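You operate a simulated robot arm through the tools that you are given. There is no shell and no other tool. Be economical: measure what you need, move in short steps, check, and stop when the job is done.

Carry out the task below with a simulated two-armed robot. There is one attempt and no reset: what you move stays moved.

Task
Brake the turntable, wet the middle of the thick disc and lay the brown film on it.
Fine: brake at HOLD first and left so; wet the teal sponge on the water tray and put it back; the film ends in the middle. A coat counts when it lies all over at full strength: go over it till it gets no stronger.

The check looks at the end state, three seconds after you hand in, the way a careful person would. Anything else that was tipped, shoved, dropped, spilled or broken makes it a failure.

Robot
Two 7-joint arms with two-finger parallel grippers on one trunk, on a base that drives. Base frame: it is fixed to the floor where the robot stands at the start and does not move with it; the origin is under the middle of the robot, x ahead of it, y to its left, z up; the surface under the hand at the start is at about z = 0.768. Lengths are in m, angles in rad, forces in N, time in s.
The left shoulder is at the start at [0.08, 0.131, 0.947], the right one opposite. With the tool pointing down near the work surface each hand reaches from about 0.4 to 0.86 m from the robot's upright axis, wherever it stands, measured 20 degrees to its own side. Places, roughly: grey cloth pad [0.25, -2.75, 0.75]; one-dot thick steel disc [0.75, -2.75, 0.75]; orange roller [0.25, -3, 0.75]; purple brush [0.75, 1.75, 0.75]; round steel block [0.25, -2.75, 0.75]; teal-knob round block [0.75, 1.5, 0.75]; thick glass disc [1, -2.75, 0.75]; three-dot blue film [0.75, -2.75, 0.5]; three-dot brown film [1.5, -2.75, 0.5]; three-dot green film [1.5, -2.75, 0.5]; three-dot white film [0.75, -2.75, 0.5]; turntable brake lever [0.5, -0.2, 0.8]; two-dot blue film [1.25, -2.75, 0.5]; two-dot green film [1.75, -2.75, 0.5]; two-dot white film [1.25, -2.75, 0.5]; water tray [0.5, -0.5, 0.8]. Payload 1.57 kg a hand.
The TCP of each hand is the grasp point between the finger pads, 0.03 m short of the fingertips. In the tool frame z runs along the fingers and y along their closing line. Largest opening 0.11 m; finger width 0.024, thickness 0.012; the body of the gripper, 0.048 by 0.112 m, starts 0.078 m behind the TCP.
Orientation is that of the tool frame in the base frame, as a unit quaternion [w, x, y, z]. With the fingers straight down and closing along the base's y, the tool's x points along the base's -x, its y along +y and its z along -z.

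Tools
- The arms move only by the tool move_arm. It takes "left_rows", "right_rows" or both (then of equal length, played together; a hand with none holds still); each is a list that holds one entry, the list of rows, each a list of 7 numbers: the finger opening in mm, from 0 to 110, then the shift along the tool's x, y, z in units of 300 mm (1.0 is 300 mm), then the turn, a rotation vector about the tool's x, y, z in units of 180 degrees (1.0 is 180 degrees). In form: [[[gripper, dx, dy, dz, wx, wy, wz], ...]]. A call has 1 to 12 rows; each row is the pose to reach, as a shift and turn from the pose commanded when the call began, along the tool's axes at that moment. A call with a number of a shift or a turn outside -1 to 1 is refused whole. Rows are played at 5 a second. More than 0.05 m and 0.15 rad between two rows, or a gripper value outside its range, and nothing of the call is played. A pose out of reach is approached as far as the arm can. The call stops where the force on the tool passes 90 N (or 10 N more than at its start, if that is more) or the arm is blocked; 0.2 s more then pass. Each finger travels about 0.108 m/s and halts on what it meets, pressing with about 42 N; the grip force reading is that of the motor and also rises with nothing between the fingers. The clock runs only during rows and for 0.2 s after the last one: add rows that repeat a pose to give the fingers time. It gives the time, the measured TCP pose, the force on the tool (base axes), the opening and the grip force at its end, in the units of the frame above (readings bear some noise), with the torque about the TCP (base axes, N m) and any sound that the robot's microphone picked up, and new pictures: "views" is both (left out), scene, wrist or none (wrist: the cameras of the hands that moved).
- Cameras (640 x 400 px; columns grow to the right, rows downward): "scene" is now at [-0.0561, -0.0342, 1.4199]; the picture's right is [-0.40, -0.91, 0.00], its down [-0.50, 0.22, -0.84] and it looks along [0.77, -0.34, -0.54] (base axes); focal length 267 px, centre (320, 200). "left" rides on the left gripper at [0.07, -0.016, -0.141] in its tool frame; the picture's right is [0.23, 0.97, 0.00], its down [-0.86, 0.20, -0.48] and it looks along [-0.47, 0.11, 0.88] (tool axes); focal length 222 px, centre (320, 200). "right" rides on the right gripper at [0.07, 0.016, -0.141] in its tool frame; the picture's right is [-0.23, 0.97, 0.00], its down [-0.86, -0.20, -0.48] and it looks along [-0.47, -0.11, 0.88] (tool axes); focal length 222 px, centre (320, 200). There is no depth. A picture from a camera that has moved, and an enlarged one, comes with that camera's place and axes in the base frame and with its lens.
- base_move(legs): drives the robot by 1 to 6 legs, each [ahead, left, turn to the left] in m, m and rad, along the robot's own axes; the way and the turn of a leg run together, so that a leg with both is an arc; at most 1.5 m and 3.142 rad a leg. The arms and the cameras ride along, it lands a little off, and it stops where it bumps. It gives what a move gives, and a new picture of the scene camera.
- aim_head(pan, tilt): turns the head with the scene camera to pan (to the left, within 1.902 rad either way) and tilt (down, from -0.506 to 1.204), counted from straight ahead of the robot. It gives what a move gives, and a new picture of the scene camera.
- close_up(camera, box): a new picture of the part [left, top, right, bottom] of that camera's present view, enlarged. It takes no simulated time.
- hand_in(): hands the job in; it is judged then, once.

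Work in short steps. Places have to be worked out from the pictures, the camera data and where the tool is seen: move nearer, look again, correct. Check each grasp and each placing, and mend what went wrong. You have 120 turns and 260 pictures in all, those below and enlarged ones among them. Open the grippers and draw the arms clear of the work before you hand the job in, unless the task says otherwise; then end with one line.

The tools are called after ">>>" by a JSON object that holds its "fn" and its "kwargs". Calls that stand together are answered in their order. move_arm: Moves the arms, as the interface text tells. Its arguments: {"type":"object","properties":{"left_rows":{"type":"array"},"right_rows":{"type":"array"},"views":{"type":"string","enum":["both","scene","wrist","none"]}},"required":[]} The other tools are called the same way: base_move (legs) drives the base; aim_head (pan, tilt) turns the head that bears the scene camera; close_up (camera, box) takes an enlarged picture of a part of a camera's view; hand_in () hands the job in.

At the start:

```text
time_s: 0.0
left_tcp_pos: [0.5112, 0.0425, 1.1847]
left_tcp_rot: [0.0, 0.0, 1.0, 0.0]
left_force: [-0.4, -1.1, 0.2]
left_wrist_torque: [0.02, -0.01, 0.0]
left_finger_gap: 0.11
left_grasp_force: 0.1
right_tcp_pos: [0.5057, -0.4902, 1.1483]
right_tcp_rot: [0.0, 0.0, 1.0, 0.0]
right_force: [-0.1, -0.2, -0.9]
right_wrist_torque: [0.01, 0.02, 0.02]
right_finger_gap: 0.1097
right_grasp_force: 0.0
robot x, y, heading: [0.0042, 0.0001, -0.003]
head pan, tilt: [-0.415, 0.572]
```

scene: 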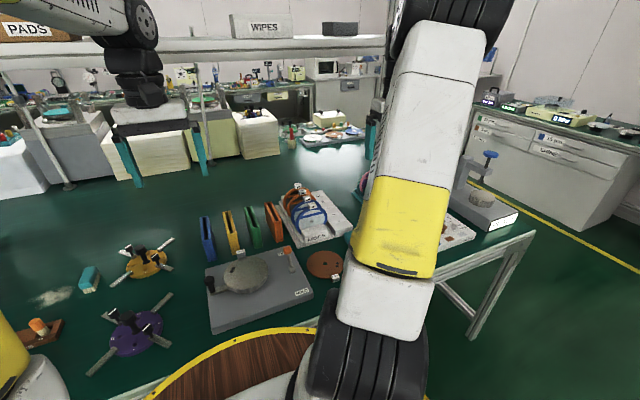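
right: 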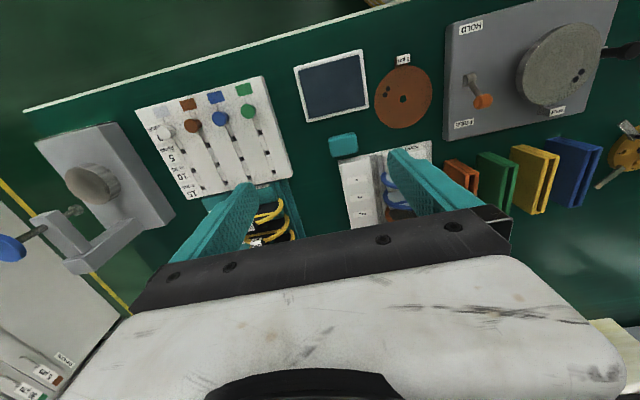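
left: 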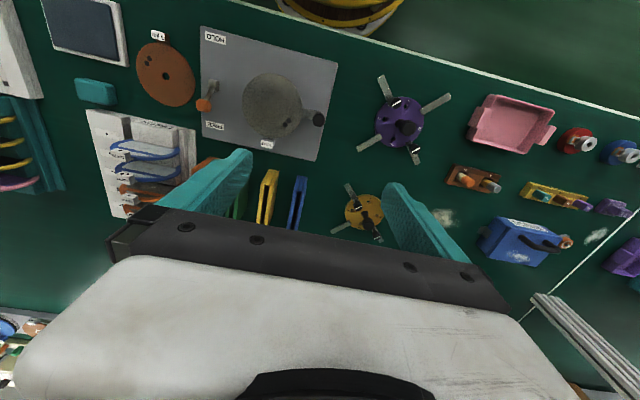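

I'll look first at the workspace details with enlargements of the wrist views.

>>> {"fn": "close_up", "kwargs": {"camera": "right", "box": [280, 0, 640, 225]}}

>>> {"fn": "close_up", "kwargs": {"camera": "left", "box": [30, 0, 350, 200]}}

>>> {"fn": "close_up", "kwargs": {"camera": "right", "box": [20, 60, 340, 260]}}

```text
1.78 times, centred on (460, 112) of right
camera zoom: at [0.4348, -0.4731, 1.2909], right [0.23, 0.97, 0.0], down [0.86, -0.2, 0.48], along [0.47, -0.11, -0.88], focal length 395 px, centre (71, 356)
```

zoom: 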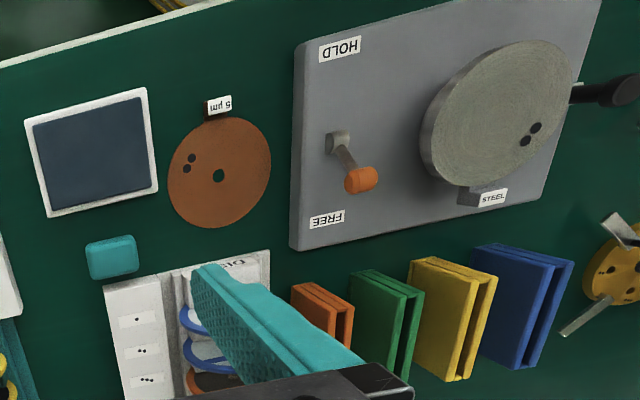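

```text
2.00 times, centred on (190, 100) of left
camera zoom: at [0.4396, 0.0264, 1.3247], right [-0.23, 0.97, 0.0], down [0.86, 0.2, 0.48], along [0.47, 0.11, -0.88], focal length 444 px, centre (580, 400)
```

zoom: 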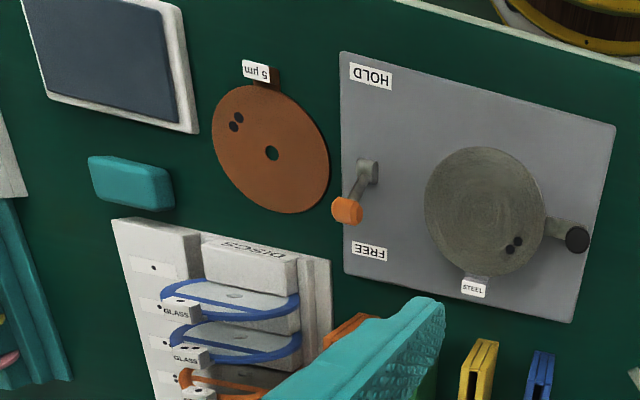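

```text
2.00 times, centred on (180, 160) of right
camera zoom: at [0.4348, -0.4731, 1.2909], right [0.23, 0.97, 0.0], down [0.86, -0.2, 0.48], along [0.47, -0.11, -0.88], focal length 444 px, centre (600, 280)
```

zoom: 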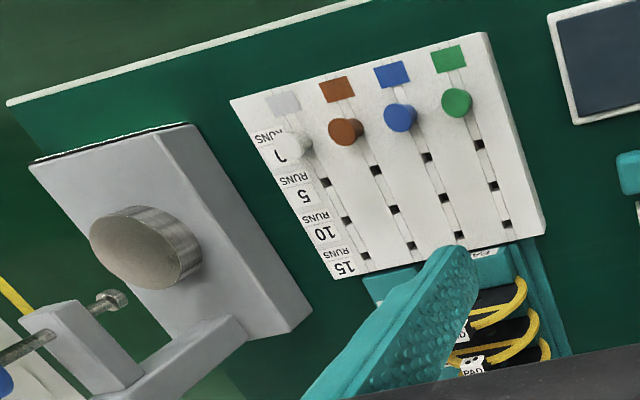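

The turntable with a thick two-dot steel disc is near (0.51,-0.06), the lever near (0.50,-0.19) pointing to FREE, the brown film near (0.51,-0.31), the tray near (0.45,-0.45) and the sponge near (0.58,-0.45). I move the right hand over to view the lever and shift the left hand away.

>>> {"fn": "move_arm", "kwargs": {"right_rows": [[[110, 0.03, 0.14, 0.05, 0, 0, 0], [110, 0.06, 0.28, 0.1, 0, 0, 0], [110, 0.09, 0.42, 0.15, 0, 0, 0], [110, 0.12, 0.56, 0.2, 0, 0, 0], [110, 0.15, 0.7, 0.25, 0, 0, 0], [110, 0.2, 0.8, 0.33, 0, 0, 0]]], "left_rows": [[[110, 0, 0.12, 0, 0, 0, 0], [110, 0, 0.24, 0, 0, 0, 0], [110, 0, 0.36, 0, 0, 0, 0], [110, 0, 0.48, 0, 0, 0, 0], [110, 0, 0.6, 0, 0, 0, 0], [110, 0, 0.72, 0, 0, 0, 0]]]}}

```text
time_s: 1.4
left_tcp_pos: [0.5077, 0.2578, 1.1837]
left_tcp_rot: [0.0, 0.0, 1.0, 0.001]
left_force: [0.3, -1.2, -0.1]
left_wrist_torque: [0.03, -0.02, 0.02]
left_finger_gap: 0.1102
left_grasp_force: 0.1
right_tcp_pos: [0.4455, -0.2504, 1.05]
right_tcp_rot: [0.001, 0.0, 1.0, 0.0]
right_force: [-0.7, -0.5, 0.2]
right_wrist_torque: [0.04, 0.0, -0.01]
right_finger_gap: 0.1102
right_grasp_force: 0.1
robot x, y, heading: [0.0038, -0.0009, 0.0]
head pan, tilt: [-0.415, 0.572]
camera scene: at [-0.0562, -0.0345, 1.4199], right [-0.4, -0.91, 0.0], down [-0.5, 0.22, -0.84], along [0.77, -0.34, -0.54], focal length 267 px, centre (320, 200)
camera right: at [0.3746, -0.2334, 1.1902], right [0.23, 0.97, 0.0], down [0.85, -0.2, 0.48], along [0.47, -0.11, -0.88], focal length 222 px, centre (320, 200)
camera left: at [0.4376, 0.2415, 1.3233], right [-0.23, 0.97, 0.0], down [0.86, 0.2, 0.48], along [0.47, 0.11, -0.88], focal length 222 px, centre (320, 200)
```

scene: 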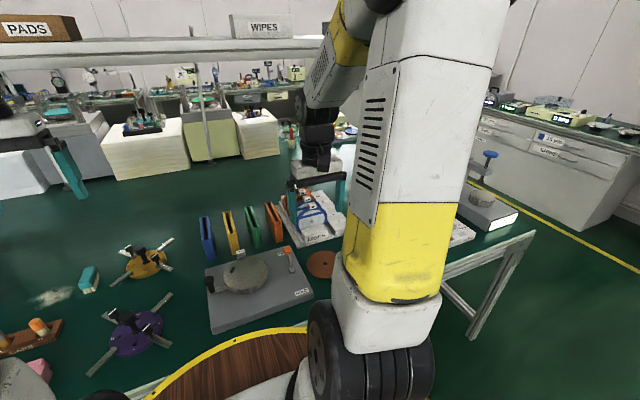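
right: 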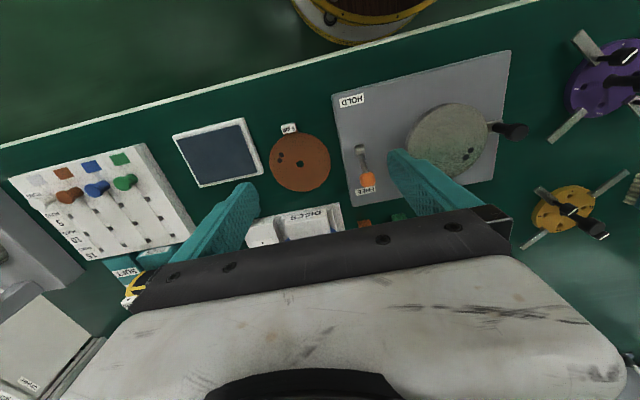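
left: 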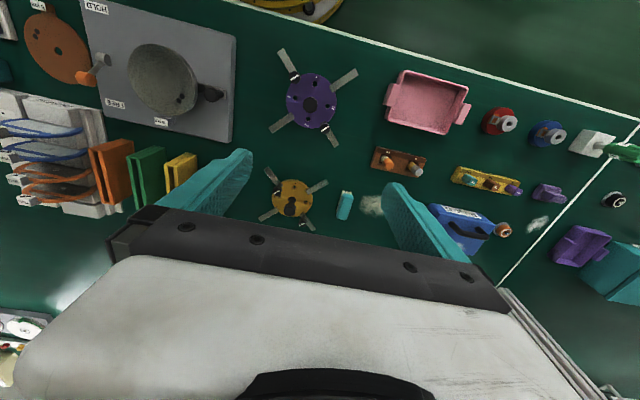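

There's a second teal item on the left side by a pale patch; I enlarge both, and the lever.

>>> {"fn": "close_up", "kwargs": {"camera": "left", "box": [260, 120, 500, 270]}}

>>> {"fn": "close_up", "kwargs": {"camera": "right", "box": [240, 40, 560, 240]}}

>>> {"fn": "close_up", "kwargs": {"camera": "scene", "box": [160, 180, 360, 340]}}

```text
2.67 times, centred on (380, 195) of left
camera zoom: at [0.4376, 0.2415, 1.3233], right [-0.23, 0.97, 0.0], down [0.86, 0.2, 0.48], along [0.47, 0.11, -0.88], focal length 592 px, centre (160, 213)
```

zoom: 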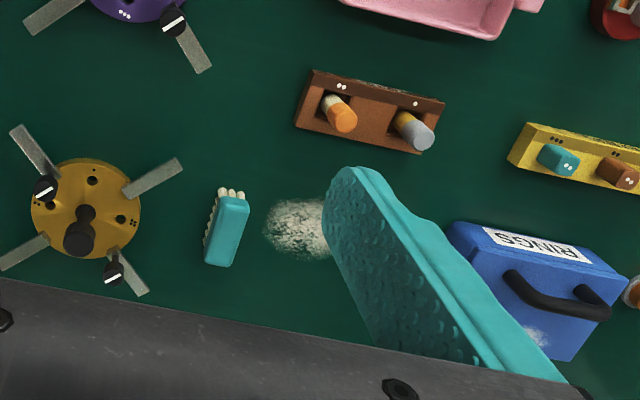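

```text
2.00 times, centred on (400, 140) of right
camera zoom: at [0.3746, -0.2334, 1.1902], right [0.23, 0.97, 0.0], down [0.85, -0.2, 0.48], along [0.47, -0.11, -0.88], focal length 444 px, centre (160, 320)
```

zoom: 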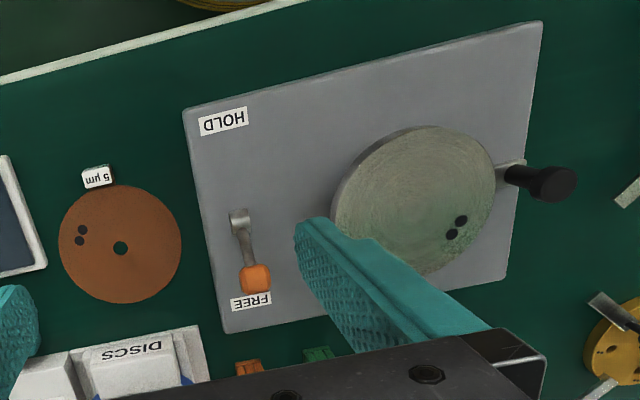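

```text
2.50 times, centred on (260, 260) of scene
camera zoom: at [-0.0562, -0.0345, 1.4199], right [-0.4, -0.91, 0.0], down [-0.5, 0.22, -0.84], along [0.77, -0.34, -0.54], focal length 668 px, centre (470, 50)
```

zoom: 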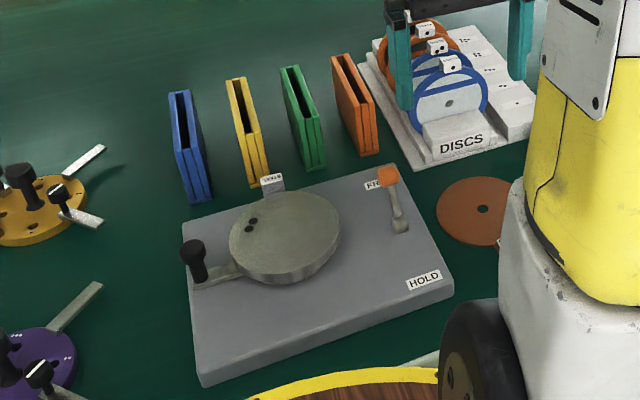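

The second teal item is a brush, so the block near the tray is the sponge. The lever pivots at about (0.50,-0.19,0.79) with its knob leaning to +x (FREE) at z≈0.84. I close the right hand and go down beyond the knob.

>>> {"fn": "move_arm", "kwargs": {"right_rows": [[[60, -0.12, 0.05, 0, 0, 0, 0], [30, -0.24, 0.1, 0, 0, 0, 0], [0, -0.36, 0.15, 0, 0, 0, 0], [0, -0.49, 0.2, 0, 0, 0, 0], [0, -0.49, 0.2, 0.15, 0, 0, 0], [0, -0.49, 0.2, 0.3, 0, 0, 0], [0, -0.49, 0.2, 0.42, 0, 0, 0], [0, -0.49, 0.2, 0.5, 0, 0, 0]]]}}

```text
time_s: 3.2
left_tcp_pos: [0.5088, 0.2577, 1.1833]
left_tcp_rot: [0.0, 0.0, 1.0, 0.0]
left_force: [-1.0, 0.0, -0.1]
left_wrist_torque: [-0.03, -0.02, 0.03]
left_finger_gap: 0.1098
left_grasp_force: 0.0
right_tcp_pos: [0.5914, -0.1909, 0.9008]
right_tcp_rot: [-0.001, 0.0, 1.0, 0.0]
right_force: [-0.3, -0.5, 0.2]
right_wrist_torque: [-0.02, 0.01, -0.02]
right_finger_gap: 0.0
right_grasp_force: 21.7
robot x, y, heading: [-0.0022, 0.007, 0.001]
head pan, tilt: [-0.415, 0.572]
camera scene: at [-0.0563, -0.0341, 1.4199], right [-0.4, -0.91, 0.0], down [-0.5, 0.22, -0.84], along [0.77, -0.34, -0.54], focal length 267 px, centre (320, 200)
camera right: at [0.52, -0.1734, 1.0421], right [0.23, 0.97, 0.0], down [0.85, -0.2, 0.48], along [0.47, -0.11, -0.88], focal length 222 px, centre (320, 200)
```

scene: 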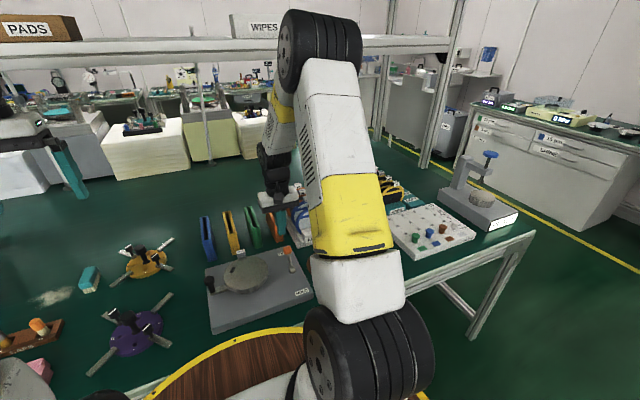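
right: 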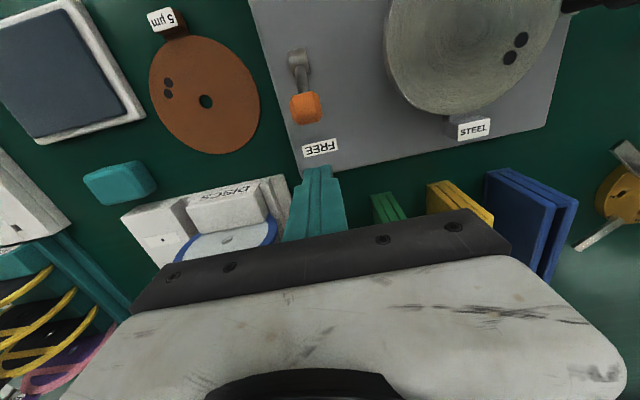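

The knob is confirmed at (0.54,-0.19,0.84). I go down 4 cm and push toward -x.

>>> {"fn": "move_arm", "kwargs": {"right_rows": [[[0, 0, 0, 0.1433, 0, 0, 0], [0, 0.06, 0, 0.1433, 0, 0, 0], [0, 0.12, 0, 0.1433, 0, 0, 0], [0, 0.17, 0, 0.1433, 0, 0, 0], [0, 0.22, 0, 0.1433, 0, 0, 0], [0, 0.27, 0, 0.1433, 0, 0, 0], [0, 0.31, 0, 0.1433, 0, 0, 0], [0, 0.34, 0, 0.1433, 0, 0, 0]]]}}

```text
time_s: 5.0
left_tcp_pos: [0.5088, 0.2582, 1.1838]
left_tcp_rot: [0.0, 0.0, 1.0, 0.0]
left_force: [-0.6, -0.1, 0.5]
left_wrist_torque: [-0.02, 0.02, 0.0]
left_finger_gap: 0.1101
left_grasp_force: 0.0
right_tcp_pos: [0.497, -0.1903, 0.8591]
right_tcp_rot: [0.007, -0.002, 1.0, 0.0]
right_force: [26.7, -0.3, 8.9]
right_wrist_torque: [0.01, -0.69, 0.01]
right_finger_gap: 0.0
right_grasp_force: 21.3
robot x, y, heading: [0.0003, 0.001, 0.003]
head pan, tilt: [-0.415, 0.572]
camera scene: at [-0.0551, -0.0341, 1.42], right [-0.4, -0.92, 0.0], down [-0.5, 0.22, -0.84], along [0.77, -0.34, -0.54], focal length 267 px, centre (320, 200)
camera right: at [0.4244, -0.1736, 0.9998], right [0.23, 0.97, 0.0], down [0.85, -0.2, 0.49], along [0.48, -0.11, -0.87], focal length 222 px, centre (320, 200)
```

scene: 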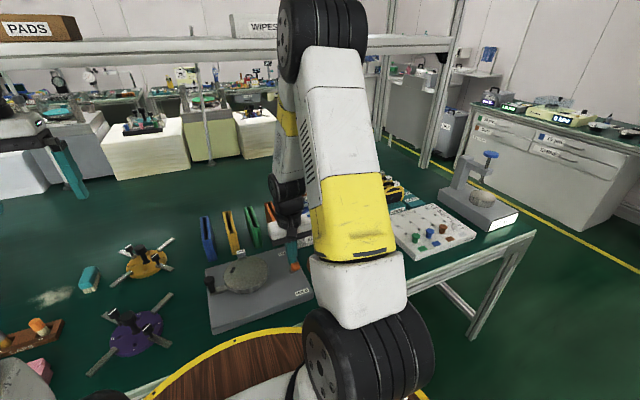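
right: 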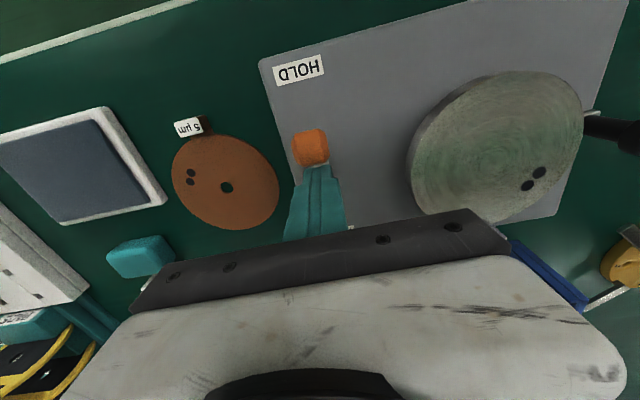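

The knob has come over to x≈0.47 with 27 N. I push a little more to make sure it is at its stop, then back off and lift to look.

>>> {"fn": "move_arm", "kwargs": {"right_rows": [[[0, 0.03, 0, 0, 0, 0, 0], [0, 0.06, 0, 0, 0, 0, 0], [0, 0.06, 0, 0, 0, 0, 0]]], "views": "wrist"}}

```text
time_s: 5.8
left_tcp_pos: [0.5099, 0.259, 1.1826]
left_tcp_rot: [-0.001, 0.0, 1.0, 0.0]
left_force: [0.3, 0.1, 0.3]
left_wrist_torque: [0.01, 0.01, 0.0]
left_finger_gap: 0.1098
left_grasp_force: 0.0
right_tcp_pos: [0.4915, -0.1898, 0.862]
right_tcp_rot: [0.023, -0.001, 1.0, 0.001]
right_force: [77.3, -0.1, 21.5]
right_wrist_torque: [0.29, -2.14, 0.23]
right_finger_gap: 0.0
right_grasp_force: 21.0
robot x, y, heading: [-0.0022, -0.0005, -0.001]
head pan, tilt: [-0.415, 0.572]
camera right: at [0.4158, -0.1733, 1.0003], right [0.23, 0.97, 0.01], down [0.83, -0.2, 0.52], along [0.51, -0.11, -0.86], focal length 222 px, centre (320, 200)
```

right: 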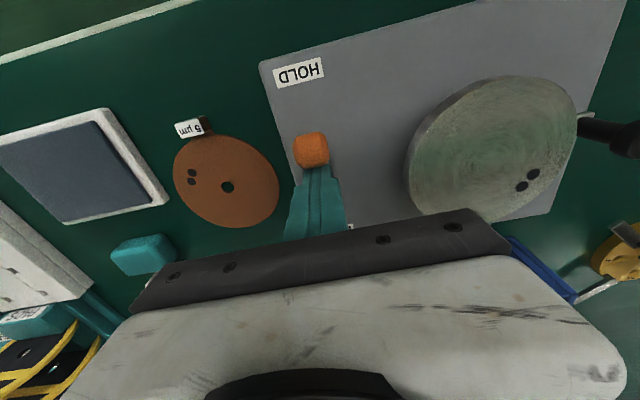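

It resists firmly at its stop. I back off and lift to look.

>>> {"fn": "move_arm", "kwargs": {"right_rows": [[[0, -0.1, 0, 0, 0, 0, 0], [0, -0.2, 0, 0, 0, 0, 0], [0, -0.2, 0, -0.15, 0, 0, 0], [0, -0.2, 0, -0.3, 0, 0, 0], [0, -0.2, 0, -0.45, 0, 0, 0], [60, -0.1, -0.1, -0.5, 0, 0, 0], [60, 0, -0.2, -0.5, 0, 0, 0], [60, 0.1, -0.3, -0.5, 0, 0, 0], [60, 0.15, -0.4, -0.5, 0, 0, 0], [60, 0.15, -0.5, -0.5, 0, 0, 0]]]}}

```text
time_s: 8.0
left_tcp_pos: [0.5083, 0.2575, 1.1846]
left_tcp_rot: [0.0, 0.0, 1.0, 0.0]
left_force: [0.2, -0.4, 0.1]
left_wrist_torque: [-0.02, 0.0, -0.02]
left_finger_gap: 0.1101
left_grasp_force: 0.1
right_tcp_pos: [0.4295, -0.3415, 1.0077]
right_tcp_rot: [0.0, 0.0, 1.0, 0.0]
right_force: [-0.4, -0.4, 0.3]
right_wrist_torque: [-0.02, 0.01, -0.02]
right_finger_gap: 0.0601
right_grasp_force: 0.1
robot x, y, heading: [0.0008, 0.0024, 0.002]
head pan, tilt: [-0.415, 0.572]
camera scene: at [-0.0562, -0.0339, 1.4199], right [-0.4, -0.91, 0.0], down [-0.5, 0.22, -0.84], along [0.77, -0.34, -0.54], focal length 267 px, centre (320, 200)
camera right: at [0.3587, -0.3252, 1.1496], right [0.23, 0.97, 0.0], down [0.86, -0.2, 0.48], along [0.47, -0.11, -0.88], focal length 222 px, centre (320, 200)
```

scene: 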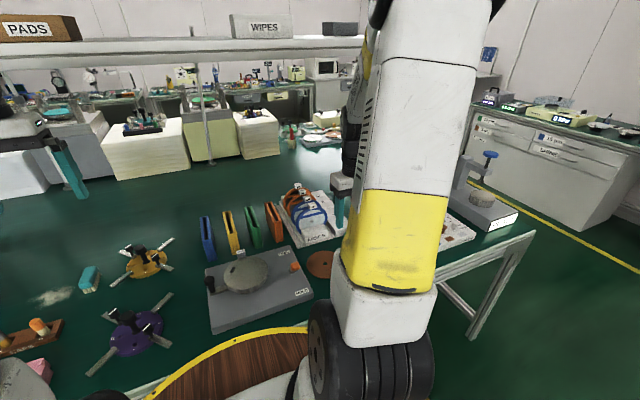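
right: 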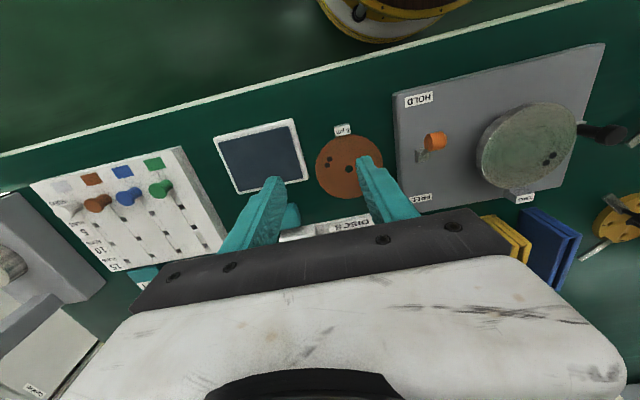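

The lever now leans to HOLD. Next I move over to look at the sponge and the tray.

>>> {"fn": "move_arm", "kwargs": {"right_rows": [[[90, -0.1, -0.1, 0, 0, 0, 0], [110, -0.2, -0.2, 0, 0, 0, 0], [110, -0.3, -0.3, 0, 0, 0, 0], [110, -0.4, -0.35, 0, 0, 0, 0]]], "views": "wrist"}}

>>> {"fn": "close_up", "kwargs": {"camera": "right", "box": [200, 0, 480, 220]}}

```text
time_s: 9.0
left_tcp_pos: [0.5083, 0.2567, 1.1834]
left_tcp_rot: [0.0, 0.0, 1.0, 0.0]
left_force: [0.3, -0.5, 0.2]
left_wrist_torque: [-0.02, -0.05, 0.04]
left_finger_gap: 0.11
left_grasp_force: 0.0
right_tcp_pos: [0.5467, -0.4455, 1.0082]
right_tcp_rot: [0.0, 0.0, 1.0, 0.001]
right_force: [0.2, -0.5, 0.3]
right_wrist_torque: [-0.03, -0.02, -0.01]
right_finger_gap: 0.1098
right_grasp_force: 0.1
robot x, y, heading: [0.0019, 0.0019, 0.002]
head pan, tilt: [-0.415, 0.572]
camera right: at [0.4763, -0.4286, 1.1516], right [0.23, 0.97, 0.0], down [0.86, -0.2, 0.48], along [0.47, -0.11, -0.88], focal length 222 px, centre (320, 200)
```

right: 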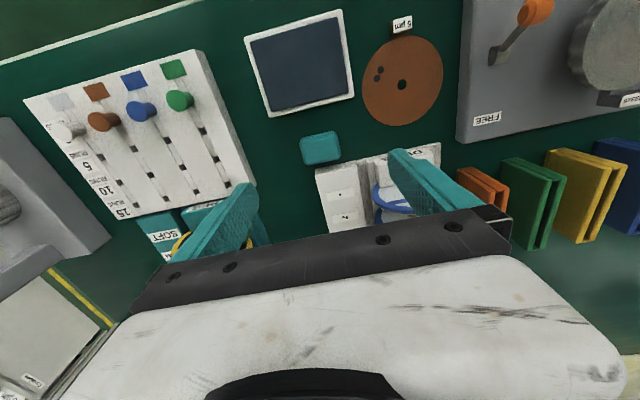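

```text
1.82 times, centred on (340, 110) of right
camera zoom: at [0.4763, -0.4286, 1.1516], right [0.23, 0.97, 0.0], down [0.86, -0.2, 0.48], along [0.47, -0.11, -0.88], focal length 404 px, centre (284, 364)
```

zoom: 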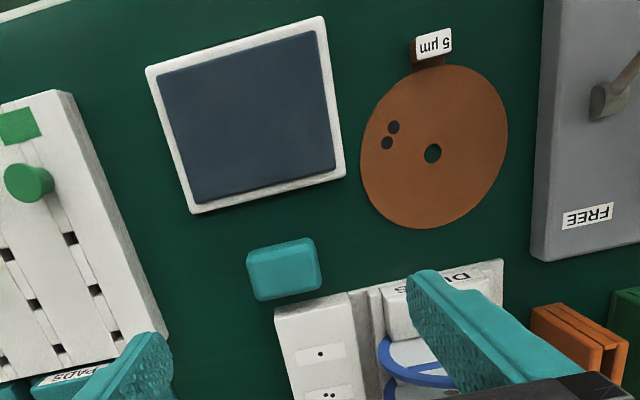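

The sponge is about 58×42 mm, aligned with the axes, centred near (0.573,-0.451). I move above it and descend to TCP z≈0.85.

>>> {"fn": "move_arm", "kwargs": {"right_rows": [[[100, -0.088, -0.018, 0.13, 0, 0, 0], [100, -0.088, -0.018, 0.28, 0, 0, 0], [100, -0.088, -0.018, 0.42, 0, 0, 0], [100, -0.088, -0.018, 0.527, 0, 0, 0]]]}}

```text
time_s: 10.0
left_tcp_pos: [0.508, 0.2578, 1.1838]
left_tcp_rot: [0.0, 0.0, 1.0, 0.0]
left_force: [-0.6, 0.8, -0.3]
left_wrist_torque: [-0.02, -0.04, 0.01]
left_finger_gap: 0.1101
left_grasp_force: 0.2
right_tcp_pos: [0.5771, -0.4519, 0.8492]
right_tcp_rot: [0.0, 0.0, 1.0, 0.0]
right_force: [-0.1, 0.5, -0.2]
right_wrist_torque: [0.03, 0.0, -0.01]
right_finger_gap: 0.0999
right_grasp_force: 0.2
robot x, y, heading: [0.0023, 0.0002, 0.005]
head pan, tilt: [-0.415, 0.572]
camera scene: at [-0.0563, -0.034, 1.4199], right [-0.4, -0.91, 0.0], down [-0.5, 0.22, -0.84], along [0.77, -0.34, -0.54], focal length 267 px, centre (320, 200)
camera right: at [0.507, -0.4344, 0.9909], right [0.23, 0.97, 0.0], down [0.85, -0.2, 0.48], along [0.47, -0.11, -0.88], focal length 222 px, centre (320, 200)
```

scene: 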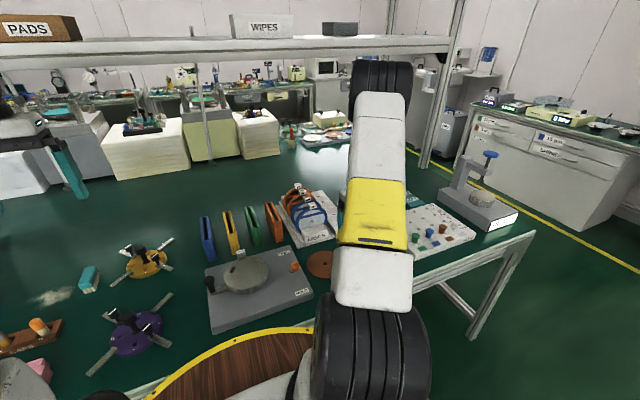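
right: 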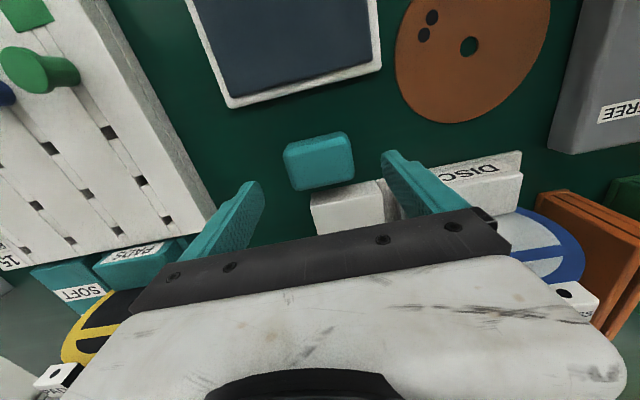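

The sponge sits centred between the fingers, with clearance to the rack and the board. I lower to z≈0.806 and close.

>>> {"fn": "move_arm", "kwargs": {"right_rows": [[[85, 0.015, 0.003, 0.07, 0, 0, 0], [85, 0.015, 0.003, 0.143, 0, 0, 0], [70, 0.015, 0.003, 0.143, 0, 0, 0], [40, 0.015, 0.003, 0.143, 0, 0, 0], [40, 0.015, 0.003, 0.143, 0, 0, 0]]], "views": "wrist"}}

```text
time_s: 11.2
left_tcp_pos: [0.5081, 0.2579, 1.1848]
left_tcp_rot: [0.0, 0.001, 1.0, 0.0]
left_force: [-0.3, -0.1, -0.2]
left_wrist_torque: [-0.01, 0.0, 0.03]
left_finger_gap: 0.1102
left_grasp_force: 0.0
right_tcp_pos: [0.5704, -0.4474, 0.8061]
right_tcp_rot: [0.0, 0.0, 1.0, 0.0]
right_force: [-0.2, 0.0, 0.1]
right_wrist_torque: [0.04, 0.0, 0.0]
right_finger_gap: 0.0639
right_grasp_force: 41.9
robot x, y, heading: [-0.0018, -0.0009, -0.005]
head pan, tilt: [-0.415, 0.572]
camera right: at [0.4997, -0.4315, 0.9483], right [0.23, 0.97, 0.0], down [0.86, -0.2, 0.48], along [0.47, -0.11, -0.88], focal length 222 px, centre (320, 200)
```

right: 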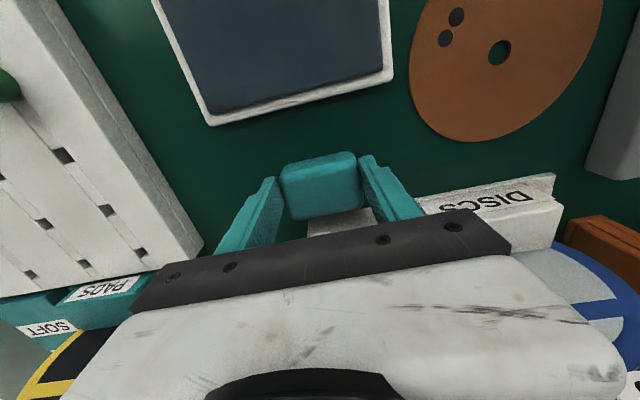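

Held at a 64 mm gap. I lift the sponge and carry it over the tray centre (0.45,-0.45), lowering to just above the surface.

>>> {"fn": "move_arm", "kwargs": {"right_rows": [[[40, 0, 0, -0.12, 0, 0, 0], [40, 0, 0, -0.2, 0, 0, 0], [40, 0.13, 0, -0.2, 0, 0, 0], [40, 0.26, 0, -0.2, 0, 0, 0], [40, 0.39, 0, -0.2, 0, 0, 0], [40, 0.39, 0, -0.1, 0, 0, 0], [40, 0.39, 0, -0.1, 0, 0, 0]]]}}

```text
time_s: 12.8
left_tcp_pos: [0.5096, 0.259, 1.1838]
left_tcp_rot: [0.0, 0.001, 1.0, 0.0]
left_force: [0.9, -0.1, -0.3]
left_wrist_torque: [-0.02, 0.02, -0.01]
left_finger_gap: 0.1098
left_grasp_force: 0.0
right_tcp_pos: [0.4522, -0.449, 0.8372]
right_tcp_rot: [0.0, 0.0, 1.0, 0.001]
right_force: [0.9, 0.6, -0.2]
right_wrist_torque: [0.01, 0.02, 0.01]
right_finger_gap: 0.0636
right_grasp_force: 41.7
robot x, y, heading: [-0.002, -0.003, -0.001]
head pan, tilt: [-0.415, 0.572]
camera scene: at [-0.0562, -0.0341, 1.4199], right [-0.4, -0.91, 0.0], down [-0.5, 0.22, -0.84], along [0.77, -0.34, -0.54], focal length 267 px, centre (320, 200)
camera right: at [0.3817, -0.4324, 0.9794], right [0.23, 0.97, 0.0], down [0.86, -0.2, 0.48], along [0.47, -0.11, -0.88], focal length 222 px, centre (320, 200)
```

scene: 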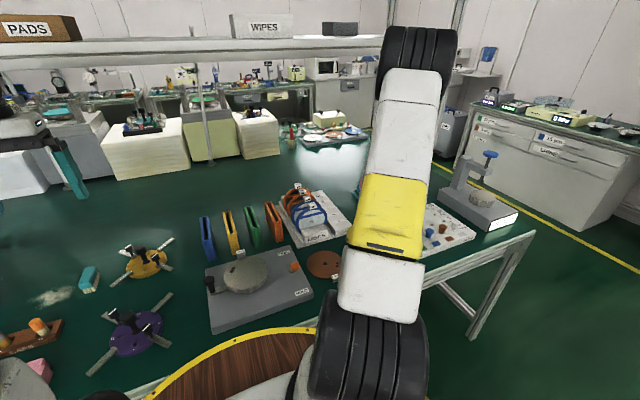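
right: 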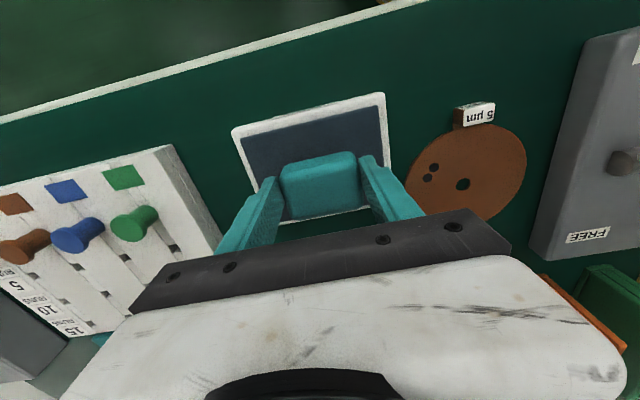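

The sponge is over the tray. I lower in small steps, watching the force.

>>> {"fn": "move_arm", "kwargs": {"right_rows": [[[40, 0, 0, 0.02, 0, 0, 0], [40, 0, 0, 0.04, 0, 0, 0], [40, 0, 0, 0.055, 0, 0, 0], [40, 0, 0, 0.07, 0, 0, 0]]], "views": "wrist"}}

```text
time_s: 13.8
left_tcp_pos: [0.5072, 0.2585, 1.1846]
left_tcp_rot: [0.001, 0.0, 1.0, -0.001]
left_force: [-0.5, -0.4, -0.4]
left_wrist_torque: [-0.01, 0.0, -0.03]
left_finger_gap: 0.1099
left_grasp_force: 0.0
right_tcp_pos: [0.4543, -0.4488, 0.8185]
right_tcp_rot: [0.004, 0.0, 1.0, -0.002]
right_force: [-1.5, 5.1, 56.0]
right_wrist_torque: [0.4, 0.02, 0.05]
right_finger_gap: 0.0634
right_grasp_force: 42.1
robot x, y, heading: [-0.0015, 0.0, 0.0]
head pan, tilt: [-0.415, 0.572]
camera right: at [0.3828, -0.432, 0.9597], right [0.23, 0.97, 0.0], down [0.85, -0.2, 0.48], along [0.47, -0.11, -0.87], focal length 222 px, centre (320, 200)
```

right: 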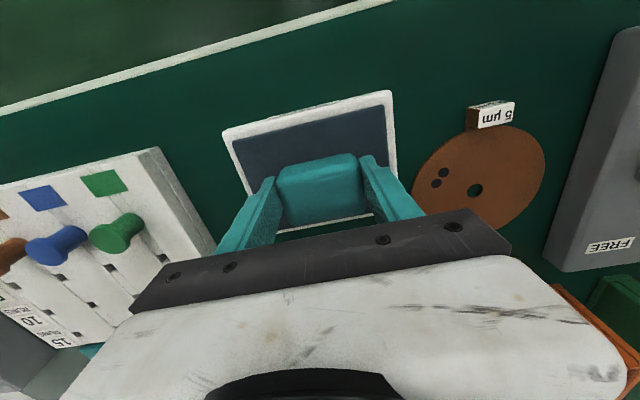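

Firm contact (56 N) at TCP z≈0.8185. I ease to lighter contact, dwell, and lift to see whether it is wet.

>>> {"fn": "move_arm", "kwargs": {"right_rows": [[[40, 0, 0, -0.006, 0, 0, 0], [40, 0, 0, -0.006, 0, 0, 0], [40, 0.03, 0, -0.006, 0, 0, 0], [40, -0.03, 0, -0.006, 0, 0, 0], [40, 0, 0, -0.006, 0, 0, 0], [40, 0, 0, -0.006, 0, 0, 0], [40, 0, 0, -0.1, 0, 0, 0], [40, 0, 0, -0.25, 0, 0, 0]]], "views": "wrist"}}

>>> {"fn": "close_up", "kwargs": {"camera": "right", "box": [200, 60, 460, 220]}}

```text
time_s: 15.6
left_tcp_pos: [0.508, 0.2578, 1.1841]
left_tcp_rot: [0.0, 0.0, 1.0, -0.001]
left_force: [0.5, 0.1, 0.3]
left_wrist_torque: [0.02, 0.01, 0.02]
left_finger_gap: 0.1099
left_grasp_force: 0.0
right_tcp_pos: [0.4504, -0.4498, 0.891]
right_tcp_rot: [0.0, 0.001, 1.0, 0.0]
right_force: [-0.5, 0.3, -0.4]
right_wrist_torque: [-0.01, 0.04, 0.01]
right_finger_gap: 0.0637
right_grasp_force: 41.8
robot x, y, heading: [0.0007, -0.0041, -0.002]
head pan, tilt: [-0.415, 0.572]
camera right: at [0.3793, -0.4325, 1.0323], right [0.23, 0.97, 0.0], down [0.86, -0.2, 0.48], along [0.47, -0.11, -0.88], focal length 222 px, centre (320, 200)
```

right: 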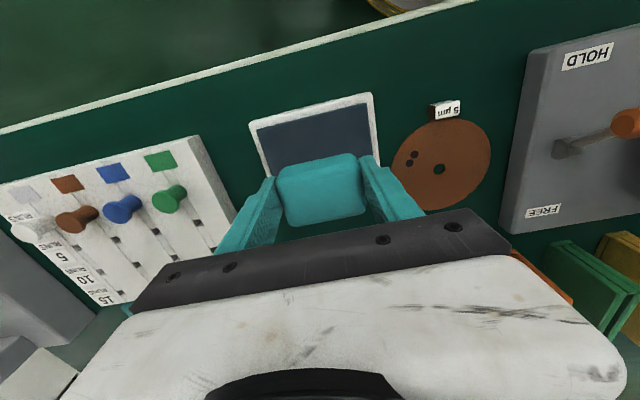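

```text
2.46 times, centred on (330, 140) of right
camera zoom: at [0.3793, -0.4325, 1.0323], right [0.23, 0.97, 0.0], down [0.86, -0.2, 0.48], along [0.47, -0.11, -0.88], focal length 547 px, centre (295, 348)
```

zoom: 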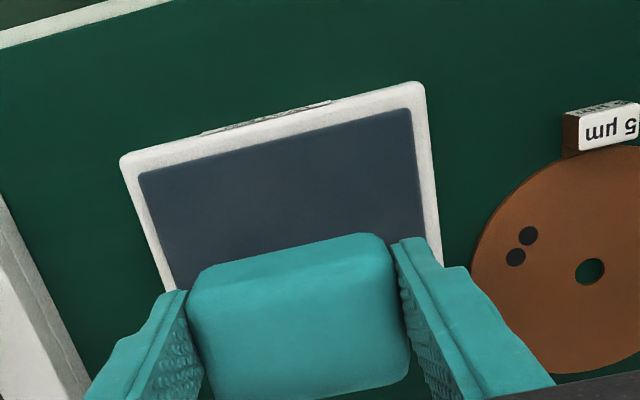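

The film, the tray and the lever at HOLD are all in view. I carry the sponge at height toward the disc, in two calls.

>>> {"fn": "move_arm", "kwargs": {"right_rows": [[[40, 0, 0, -0.15, 0, 0, 0], [40, 0, 0, -0.25, 0, 0, 0], [40, 0, 0.15, -0.25, 0, 0, 0], [40, 0, 0.3, -0.25, 0, 0, 0], [40, 0, 0.45, -0.25, 0, 0, 0], [40, 0, 0.6, -0.25, 0, 0, 0], [40, 0, 0.75, -0.25, 0, 0, 0], [40, 0, 0.9, -0.25, 0, 0, 0], [40, 0, 0.95, -0.25, 0, 0, 0]]], "views": "wrist"}}

>>> {"fn": "close_up", "kwargs": {"camera": "right", "box": [240, 20, 560, 220]}}

```text
time_s: 17.6
left_tcp_pos: [0.5073, 0.2574, 1.1834]
left_tcp_rot: [0.0, 0.0, 1.0, 0.0]
left_force: [-0.1, -0.8, 0.6]
left_wrist_torque: [0.01, -0.03, -0.02]
left_finger_gap: 0.11
left_grasp_force: 0.0
right_tcp_pos: [0.4526, -0.1654, 0.9648]
right_tcp_rot: [-0.001, 0.001, 1.0, 0.0]
right_force: [-0.3, -1.1, -0.4]
right_wrist_torque: [0.0, -0.02, -0.01]
right_finger_gap: 0.0635
right_grasp_force: 41.8
robot x, y, heading: [-0.0007, 0.0007, -0.002]
head pan, tilt: [-0.415, 0.572]
camera right: at [0.3821, -0.1476, 1.1058], right [0.23, 0.97, 0.0], down [0.86, -0.2, 0.48], along [0.47, -0.11, -0.88], focal length 222 px, centre (320, 200)
```

right: 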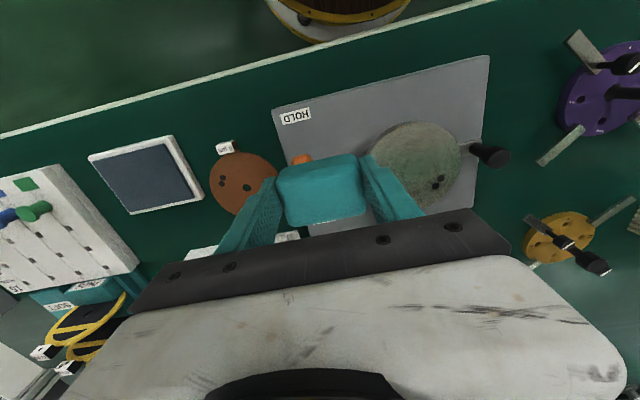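

```text
2.00 times, centred on (400, 120) of right
camera zoom: at [0.3821, -0.1476, 1.1058], right [0.23, 0.97, 0.0], down [0.86, -0.2, 0.48], along [0.47, -0.11, -0.88], focal length 444 px, centre (160, 360)
```

zoom: 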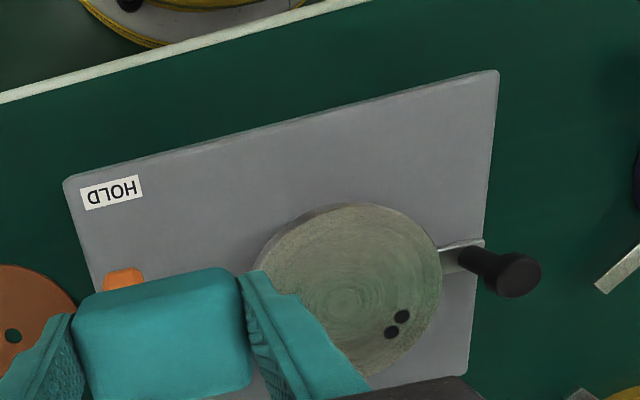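

The disc centre is ≈(0.508,-0.056), radius ≈0.06, top z≈0.83. I move the sponge above it, stopping at TCP z≈0.89.

>>> {"fn": "move_arm", "kwargs": {"right_rows": [[[40, -0.1, 0.13, 0, 0, 0, 0], [40, -0.185, 0.26, 0, 0, 0, 0], [40, -0.185, 0.365, 0.05, 0, 0, 0], [40, -0.185, 0.365, 0.15, 0, 0, 0], [40, -0.185, 0.365, 0.24, 0, 0, 0], [40, -0.185, 0.365, 0.24, 0, 0, 0]]]}}

```text
time_s: 19.0
left_tcp_pos: [0.5077, 0.2577, 1.184]
left_tcp_rot: [0.0, 0.0, 1.0, 0.0]
left_force: [0.3, 0.4, 1.0]
left_wrist_torque: [0.03, 0.0, 0.0]
left_finger_gap: 0.1102
left_grasp_force: 0.1
right_tcp_pos: [0.5083, -0.055, 0.8925]
right_tcp_rot: [0.0, 0.0, 1.0, 0.0]
right_force: [0.4, 0.3, 0.1]
right_wrist_torque: [0.0, 0.01, 0.03]
right_finger_gap: 0.0638
right_grasp_force: 41.8
robot x, y, heading: [0.0018, -0.0002, 0.004]
head pan, tilt: [-0.415, 0.572]
camera scene: at [-0.0561, -0.0341, 1.42], right [-0.4, -0.91, 0.0], down [-0.5, 0.22, -0.84], along [0.77, -0.34, -0.54], focal length 267 px, centre (320, 200)
camera right: at [0.4387, -0.0377, 1.0338], right [0.23, 0.97, 0.0], down [0.86, -0.2, 0.48], along [0.47, -0.11, -0.88], focal length 222 px, centre (320, 200)
```

scene: 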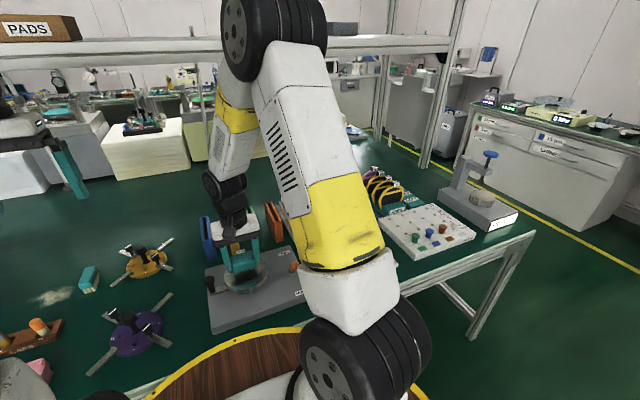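
right: 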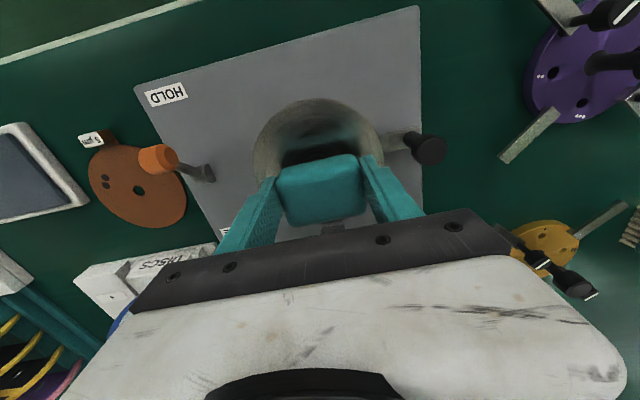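

Well centred above the disc. I lower in small steps to contact.

>>> {"fn": "move_arm", "kwargs": {"right_rows": [[[40, 0, 0.005, 0.03, 0, 0, 0], [40, 0, 0.005, 0.05, 0, 0, 0], [40, 0, 0.005, 0.065, 0, 0, 0], [40, 0, 0.005, 0.075, 0, 0, 0]]], "views": "none"}}

```text
time_s: 20.0
left_tcp_pos: [0.5076, 0.258, 1.1847]
left_tcp_rot: [0.0, 0.0, 1.0, 0.0]
left_force: [0.6, -0.6, 0.1]
left_wrist_torque: [0.01, 0.01, -0.01]
left_finger_gap: 0.11
left_grasp_force: 0.1
right_tcp_pos: [0.5089, -0.0541, 0.8719]
right_tcp_rot: [0.001, 0.0, 1.0, -0.001]
right_force: [-3.7, -3.6, 36.7]
right_wrist_torque: [-0.18, 0.73, 0.01]
right_finger_gap: 0.0636
right_grasp_force: 41.9
robot x, y, heading: [-0.0018, -0.0016, -0.001]
head pan, tilt: [-0.415, 0.572]
```

Contact at TCP z≈0.872. I make a short rub in the middle, then lift and back off to see how the wetting shows.

>>> {"fn": "move_arm", "kwargs": {"right_rows": [[[40, 0, 0, -0.003, 0, 0, 0], [40, 0.03, 0, -0.003, 0, 0, 0], [40, -0.03, 0, -0.003, 0, 0, 0], [40, 0.03, 0, -0.003, 0, 0, 0], [40, -0.03, 0, -0.003, 0, 0, 0], [40, 0, 0, -0.003, 0, 0, 0], [40, 0, 0, -0.1, 0, 0, 0], [40, -0.05, -0.12, -0.18, 0, 0, 0], [40, -0.05, -0.28, -0.22, 0, 0, 0], [40, -0.05, -0.42, -0.22, 0, 0, 0]]], "views": "wrist"}}

>>> {"fn": "close_up", "kwargs": {"camera": "right", "box": [360, 20, 600, 170]}}

```text
time_s: 22.2
left_tcp_pos: [0.5087, 0.2577, 1.1837]
left_tcp_rot: [0.0, -0.001, 1.0, -0.001]
left_force: [-0.1, 0.6, 0.2]
left_wrist_torque: [-0.01, 0.01, -0.01]
left_finger_gap: 0.11
left_grasp_force: 0.1
right_tcp_pos: [0.5236, -0.1787, 0.9409]
right_tcp_rot: [0.0, 0.0, 1.0, 0.001]
right_force: [-0.1, -0.2, -0.5]
right_wrist_torque: [0.02, -0.02, -0.03]
right_finger_gap: 0.0636
right_grasp_force: 42.3
robot x, y, heading: [0.002, -0.0011, 0.001]
head pan, tilt: [-0.415, 0.572]
camera right: at [0.4523, -0.1613, 1.082], right [0.23, 0.97, 0.0], down [0.86, -0.2, 0.48], along [0.47, -0.11, -0.88], focal length 222 px, centre (320, 200)
```

right: 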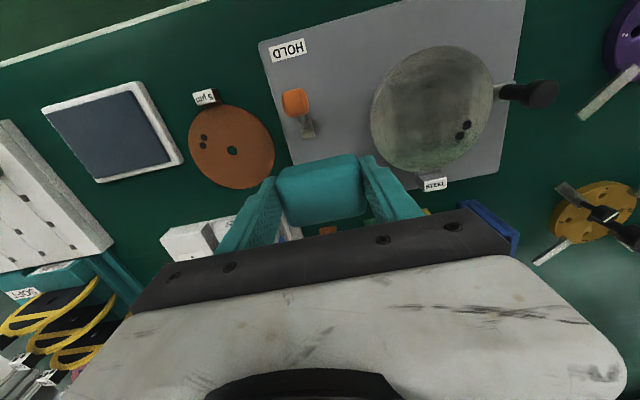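

```text
2.67 times, centred on (480, 95) of right
camera zoom: at [0.4523, -0.1613, 1.082], right [0.23, 0.97, 0.0], down [0.86, -0.2, 0.48], along [0.47, -0.11, -0.88], focal length 592 px, centre (-107, 480)
```

zoom: 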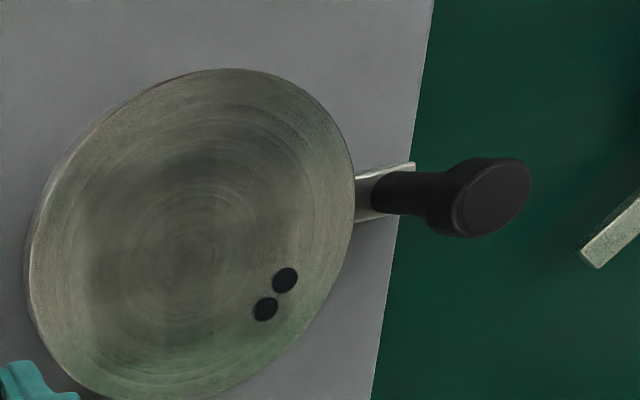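

The middle has darkened slightly. I return, lower with a light press, and rub over the middle repeatedly.

>>> {"fn": "move_arm", "kwargs": {"right_rows": [[[40, 0.02, 0.15, 0, 0, 0, 0], [40, 0.05, 0.3, 0.04, 0, 0, 0], [40, 0.05, 0.42, 0.1, 0, 0, 0], [40, 0.05, 0.42, 0.19, 0, 0, 0], [40, 0.05, 0.42, 0.215, 0, 0, 0]]], "views": "none"}}

```text
time_s: 23.4
left_tcp_pos: [0.5092, 0.2578, 1.1834]
left_tcp_rot: [-0.001, 0.0, 1.0, 0.0]
left_force: [0.4, -0.4, 1.3]
left_wrist_torque: [-0.02, 0.02, -0.01]
left_finger_gap: 0.1101
left_grasp_force: 0.0
right_tcp_pos: [0.5051, -0.0522, 0.8739]
right_tcp_rot: [0.0, 0.0, 1.0, 0.0]
right_force: [-0.2, -0.3, -0.5]
right_wrist_torque: [-0.04, 0.01, 0.01]
right_finger_gap: 0.0634
right_grasp_force: 42.2
robot x, y, heading: [0.0016, 0.0012, -0.003]
head pan, tilt: [-0.415, 0.572]
```

No contact yet; I press about 3 mm further and run a raster over the middle.

>>> {"fn": "move_arm", "kwargs": {"right_rows": [[[40, 0, 0, 0.011, 0, 0, 0], [40, 0.06, -0.05, 0.011, 0, 0, 0], [40, -0.06, -0.05, 0.011, 0, 0, 0], [40, 0.06, -0.05, 0.011, 0, 0, 0], [40, 0.06, 0.05, 0.011, 0, 0, 0], [40, -0.06, 0.05, 0.011, 0, 0, 0], [40, 0.06, 0.05, 0.011, 0, 0, 0], [40, 0.06, -0.05, 0.011, 0, 0, 0], [40, -0.06, -0.05, 0.011, 0, 0, 0], [40, -0.06, 0.05, 0.011, 0, 0, 0], [40, 0, 0, 0.011, 0, 0, 0]]], "views": "wrist"}}

```text
time_s: 25.8
left_tcp_pos: [0.5081, 0.2587, 1.1835]
left_tcp_rot: [0.0, 0.0, 1.0, 0.0]
left_force: [0.5, 0.8, 0.3]
left_wrist_torque: [-0.01, 0.03, 0.02]
left_finger_gap: 0.11
left_grasp_force: 0.1
right_tcp_pos: [0.5059, -0.0558, 0.8676]
right_tcp_rot: [-0.001, 0.0, 1.0, 0.0]
right_force: [2.2, 1.6, 8.3]
right_wrist_torque: [0.03, -0.01, -0.01]
right_finger_gap: 0.0635
right_grasp_force: 42.0
robot x, y, heading: [-0.0023, 0.003, 0.001]
head pan, tilt: [-0.415, 0.572]
camera right: at [0.4371, -0.0366, 1.0088], right [0.23, 0.97, 0.0], down [0.86, -0.2, 0.48], along [0.46, -0.11, -0.88], focal length 222 px, centre (320, 200)
```

right: 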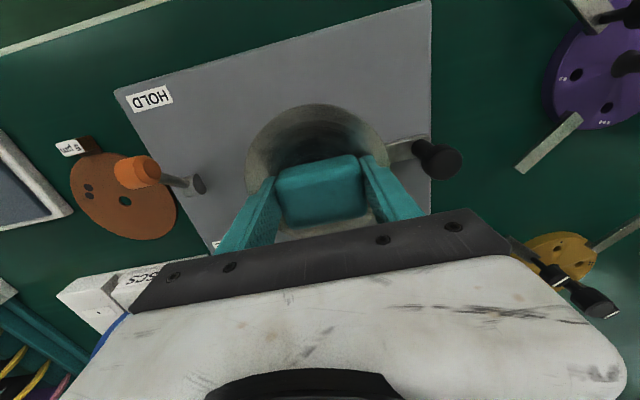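

Light contact (8 N) held. I repeat the raster once, then lift aside to look.

>>> {"fn": "move_arm", "kwargs": {"right_rows": [[[40, 0.06, -0.05, 0.002, 0, 0, 0], [40, -0.06, -0.05, 0.002, 0, 0, 0], [40, -0.06, 0, 0.002, 0, 0, 0], [40, 0.06, 0, 0.002, 0, 0, 0], [40, 0.06, 0.05, 0.002, 0, 0, 0], [40, -0.06, 0.05, 0.002, 0, 0, 0], [40, 0, 0, 0.002, 0, 0, 0], [40, 0, 0, -0.1, 0, 0, 0], [40, -0.05, -0.12, -0.18, 0, 0, 0], [40, -0.05, -0.28, -0.22, 0, 0, 0], [40, -0.05, -0.42, -0.22, 0, 0, 0]]], "views": "none"}}

>>> {"fn": "close_up", "kwargs": {"camera": "right", "box": [360, 20, 600, 170]}}

```text
time_s: 28.2
left_tcp_pos: [0.508, 0.258, 1.1839]
left_tcp_rot: [0.0, 0.0, 1.0, -0.001]
left_force: [0.1, 1.4, 0.6]
left_wrist_torque: [-0.02, 0.02, -0.04]
left_finger_gap: 0.11
left_grasp_force: 0.1
right_tcp_pos: [0.5245, -0.1793, 0.9365]
right_tcp_rot: [0.001, 0.0, 1.0, 0.0]
right_force: [-1.2, 0.3, -0.5]
right_wrist_torque: [0.01, -0.04, -0.04]
right_finger_gap: 0.0639
right_grasp_force: 41.8
robot x, y, heading: [0.0003, -0.0015, -0.004]
head pan, tilt: [-0.415, 0.572]
```

```text
2.67 times, centred on (480, 95) of right
camera zoom: at [0.4536, -0.1623, 1.0773], right [0.23, 0.97, 0.0], down [0.86, -0.2, 0.48], along [0.47, -0.11, -0.88], focal length 592 px, centre (-107, 480)
```

zoom: 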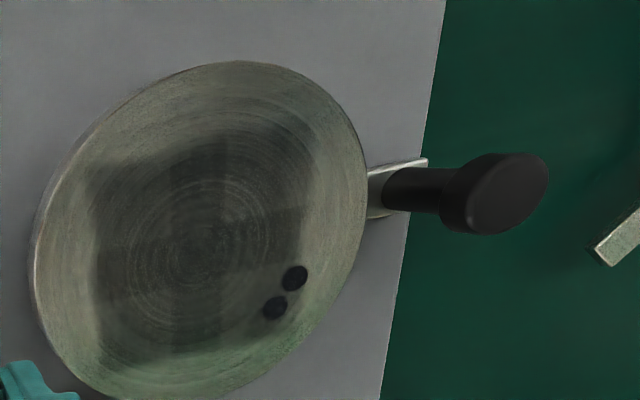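

The coat now shows as a darker patch, still uneven. I go back and wipe more.

>>> {"fn": "move_arm", "kwargs": {"right_rows": [[[40, 0.02, 0.15, 0, 0, 0, 0], [40, 0.05, 0.3, 0.04, 0, 0, 0], [40, 0.05, 0.42, 0.1, 0, 0, 0], [40, 0.05, 0.42, 0.2, 0, 0, 0], [40, 0.05, 0.42, 0.222, 0, 0, 0], [40, 0.11, 0.36, 0.222, 0, 0, 0], [40, -0.02, 0.36, 0.222, 0, 0, 0], [40, 0.11, 0.36, 0.222, 0, 0, 0], [40, 0.11, 0.42, 0.222, 0, 0, 0], [40, -0.02, 0.42, 0.222, 0, 0, 0], [40, -0.02, 0.48, 0.222, 0, 0, 0], [40, 0.11, 0.48, 0.222, 0, 0, 0]]], "views": "none"}}

```text
time_s: 30.8
left_tcp_pos: [0.5083, 0.2578, 1.1838]
left_tcp_rot: [0.001, 0.0, 1.0, 0.0]
left_force: [1.1, -0.7, 0.5]
left_wrist_torque: [-0.03, 0.03, 0.06]
left_finger_gap: 0.1099
left_grasp_force: 0.1
right_tcp_pos: [0.4889, -0.0355, 0.8672]
right_tcp_rot: [0.0, 0.0, 1.0, 0.001]
right_force: [-0.4, 0.0, -1.3]
right_wrist_torque: [-0.02, 0.02, 0.01]
right_finger_gap: 0.0637
right_grasp_force: 42.1
robot x, y, heading: [-0.0005, -0.001, -0.004]
head pan, tilt: [-0.415, 0.572]
```

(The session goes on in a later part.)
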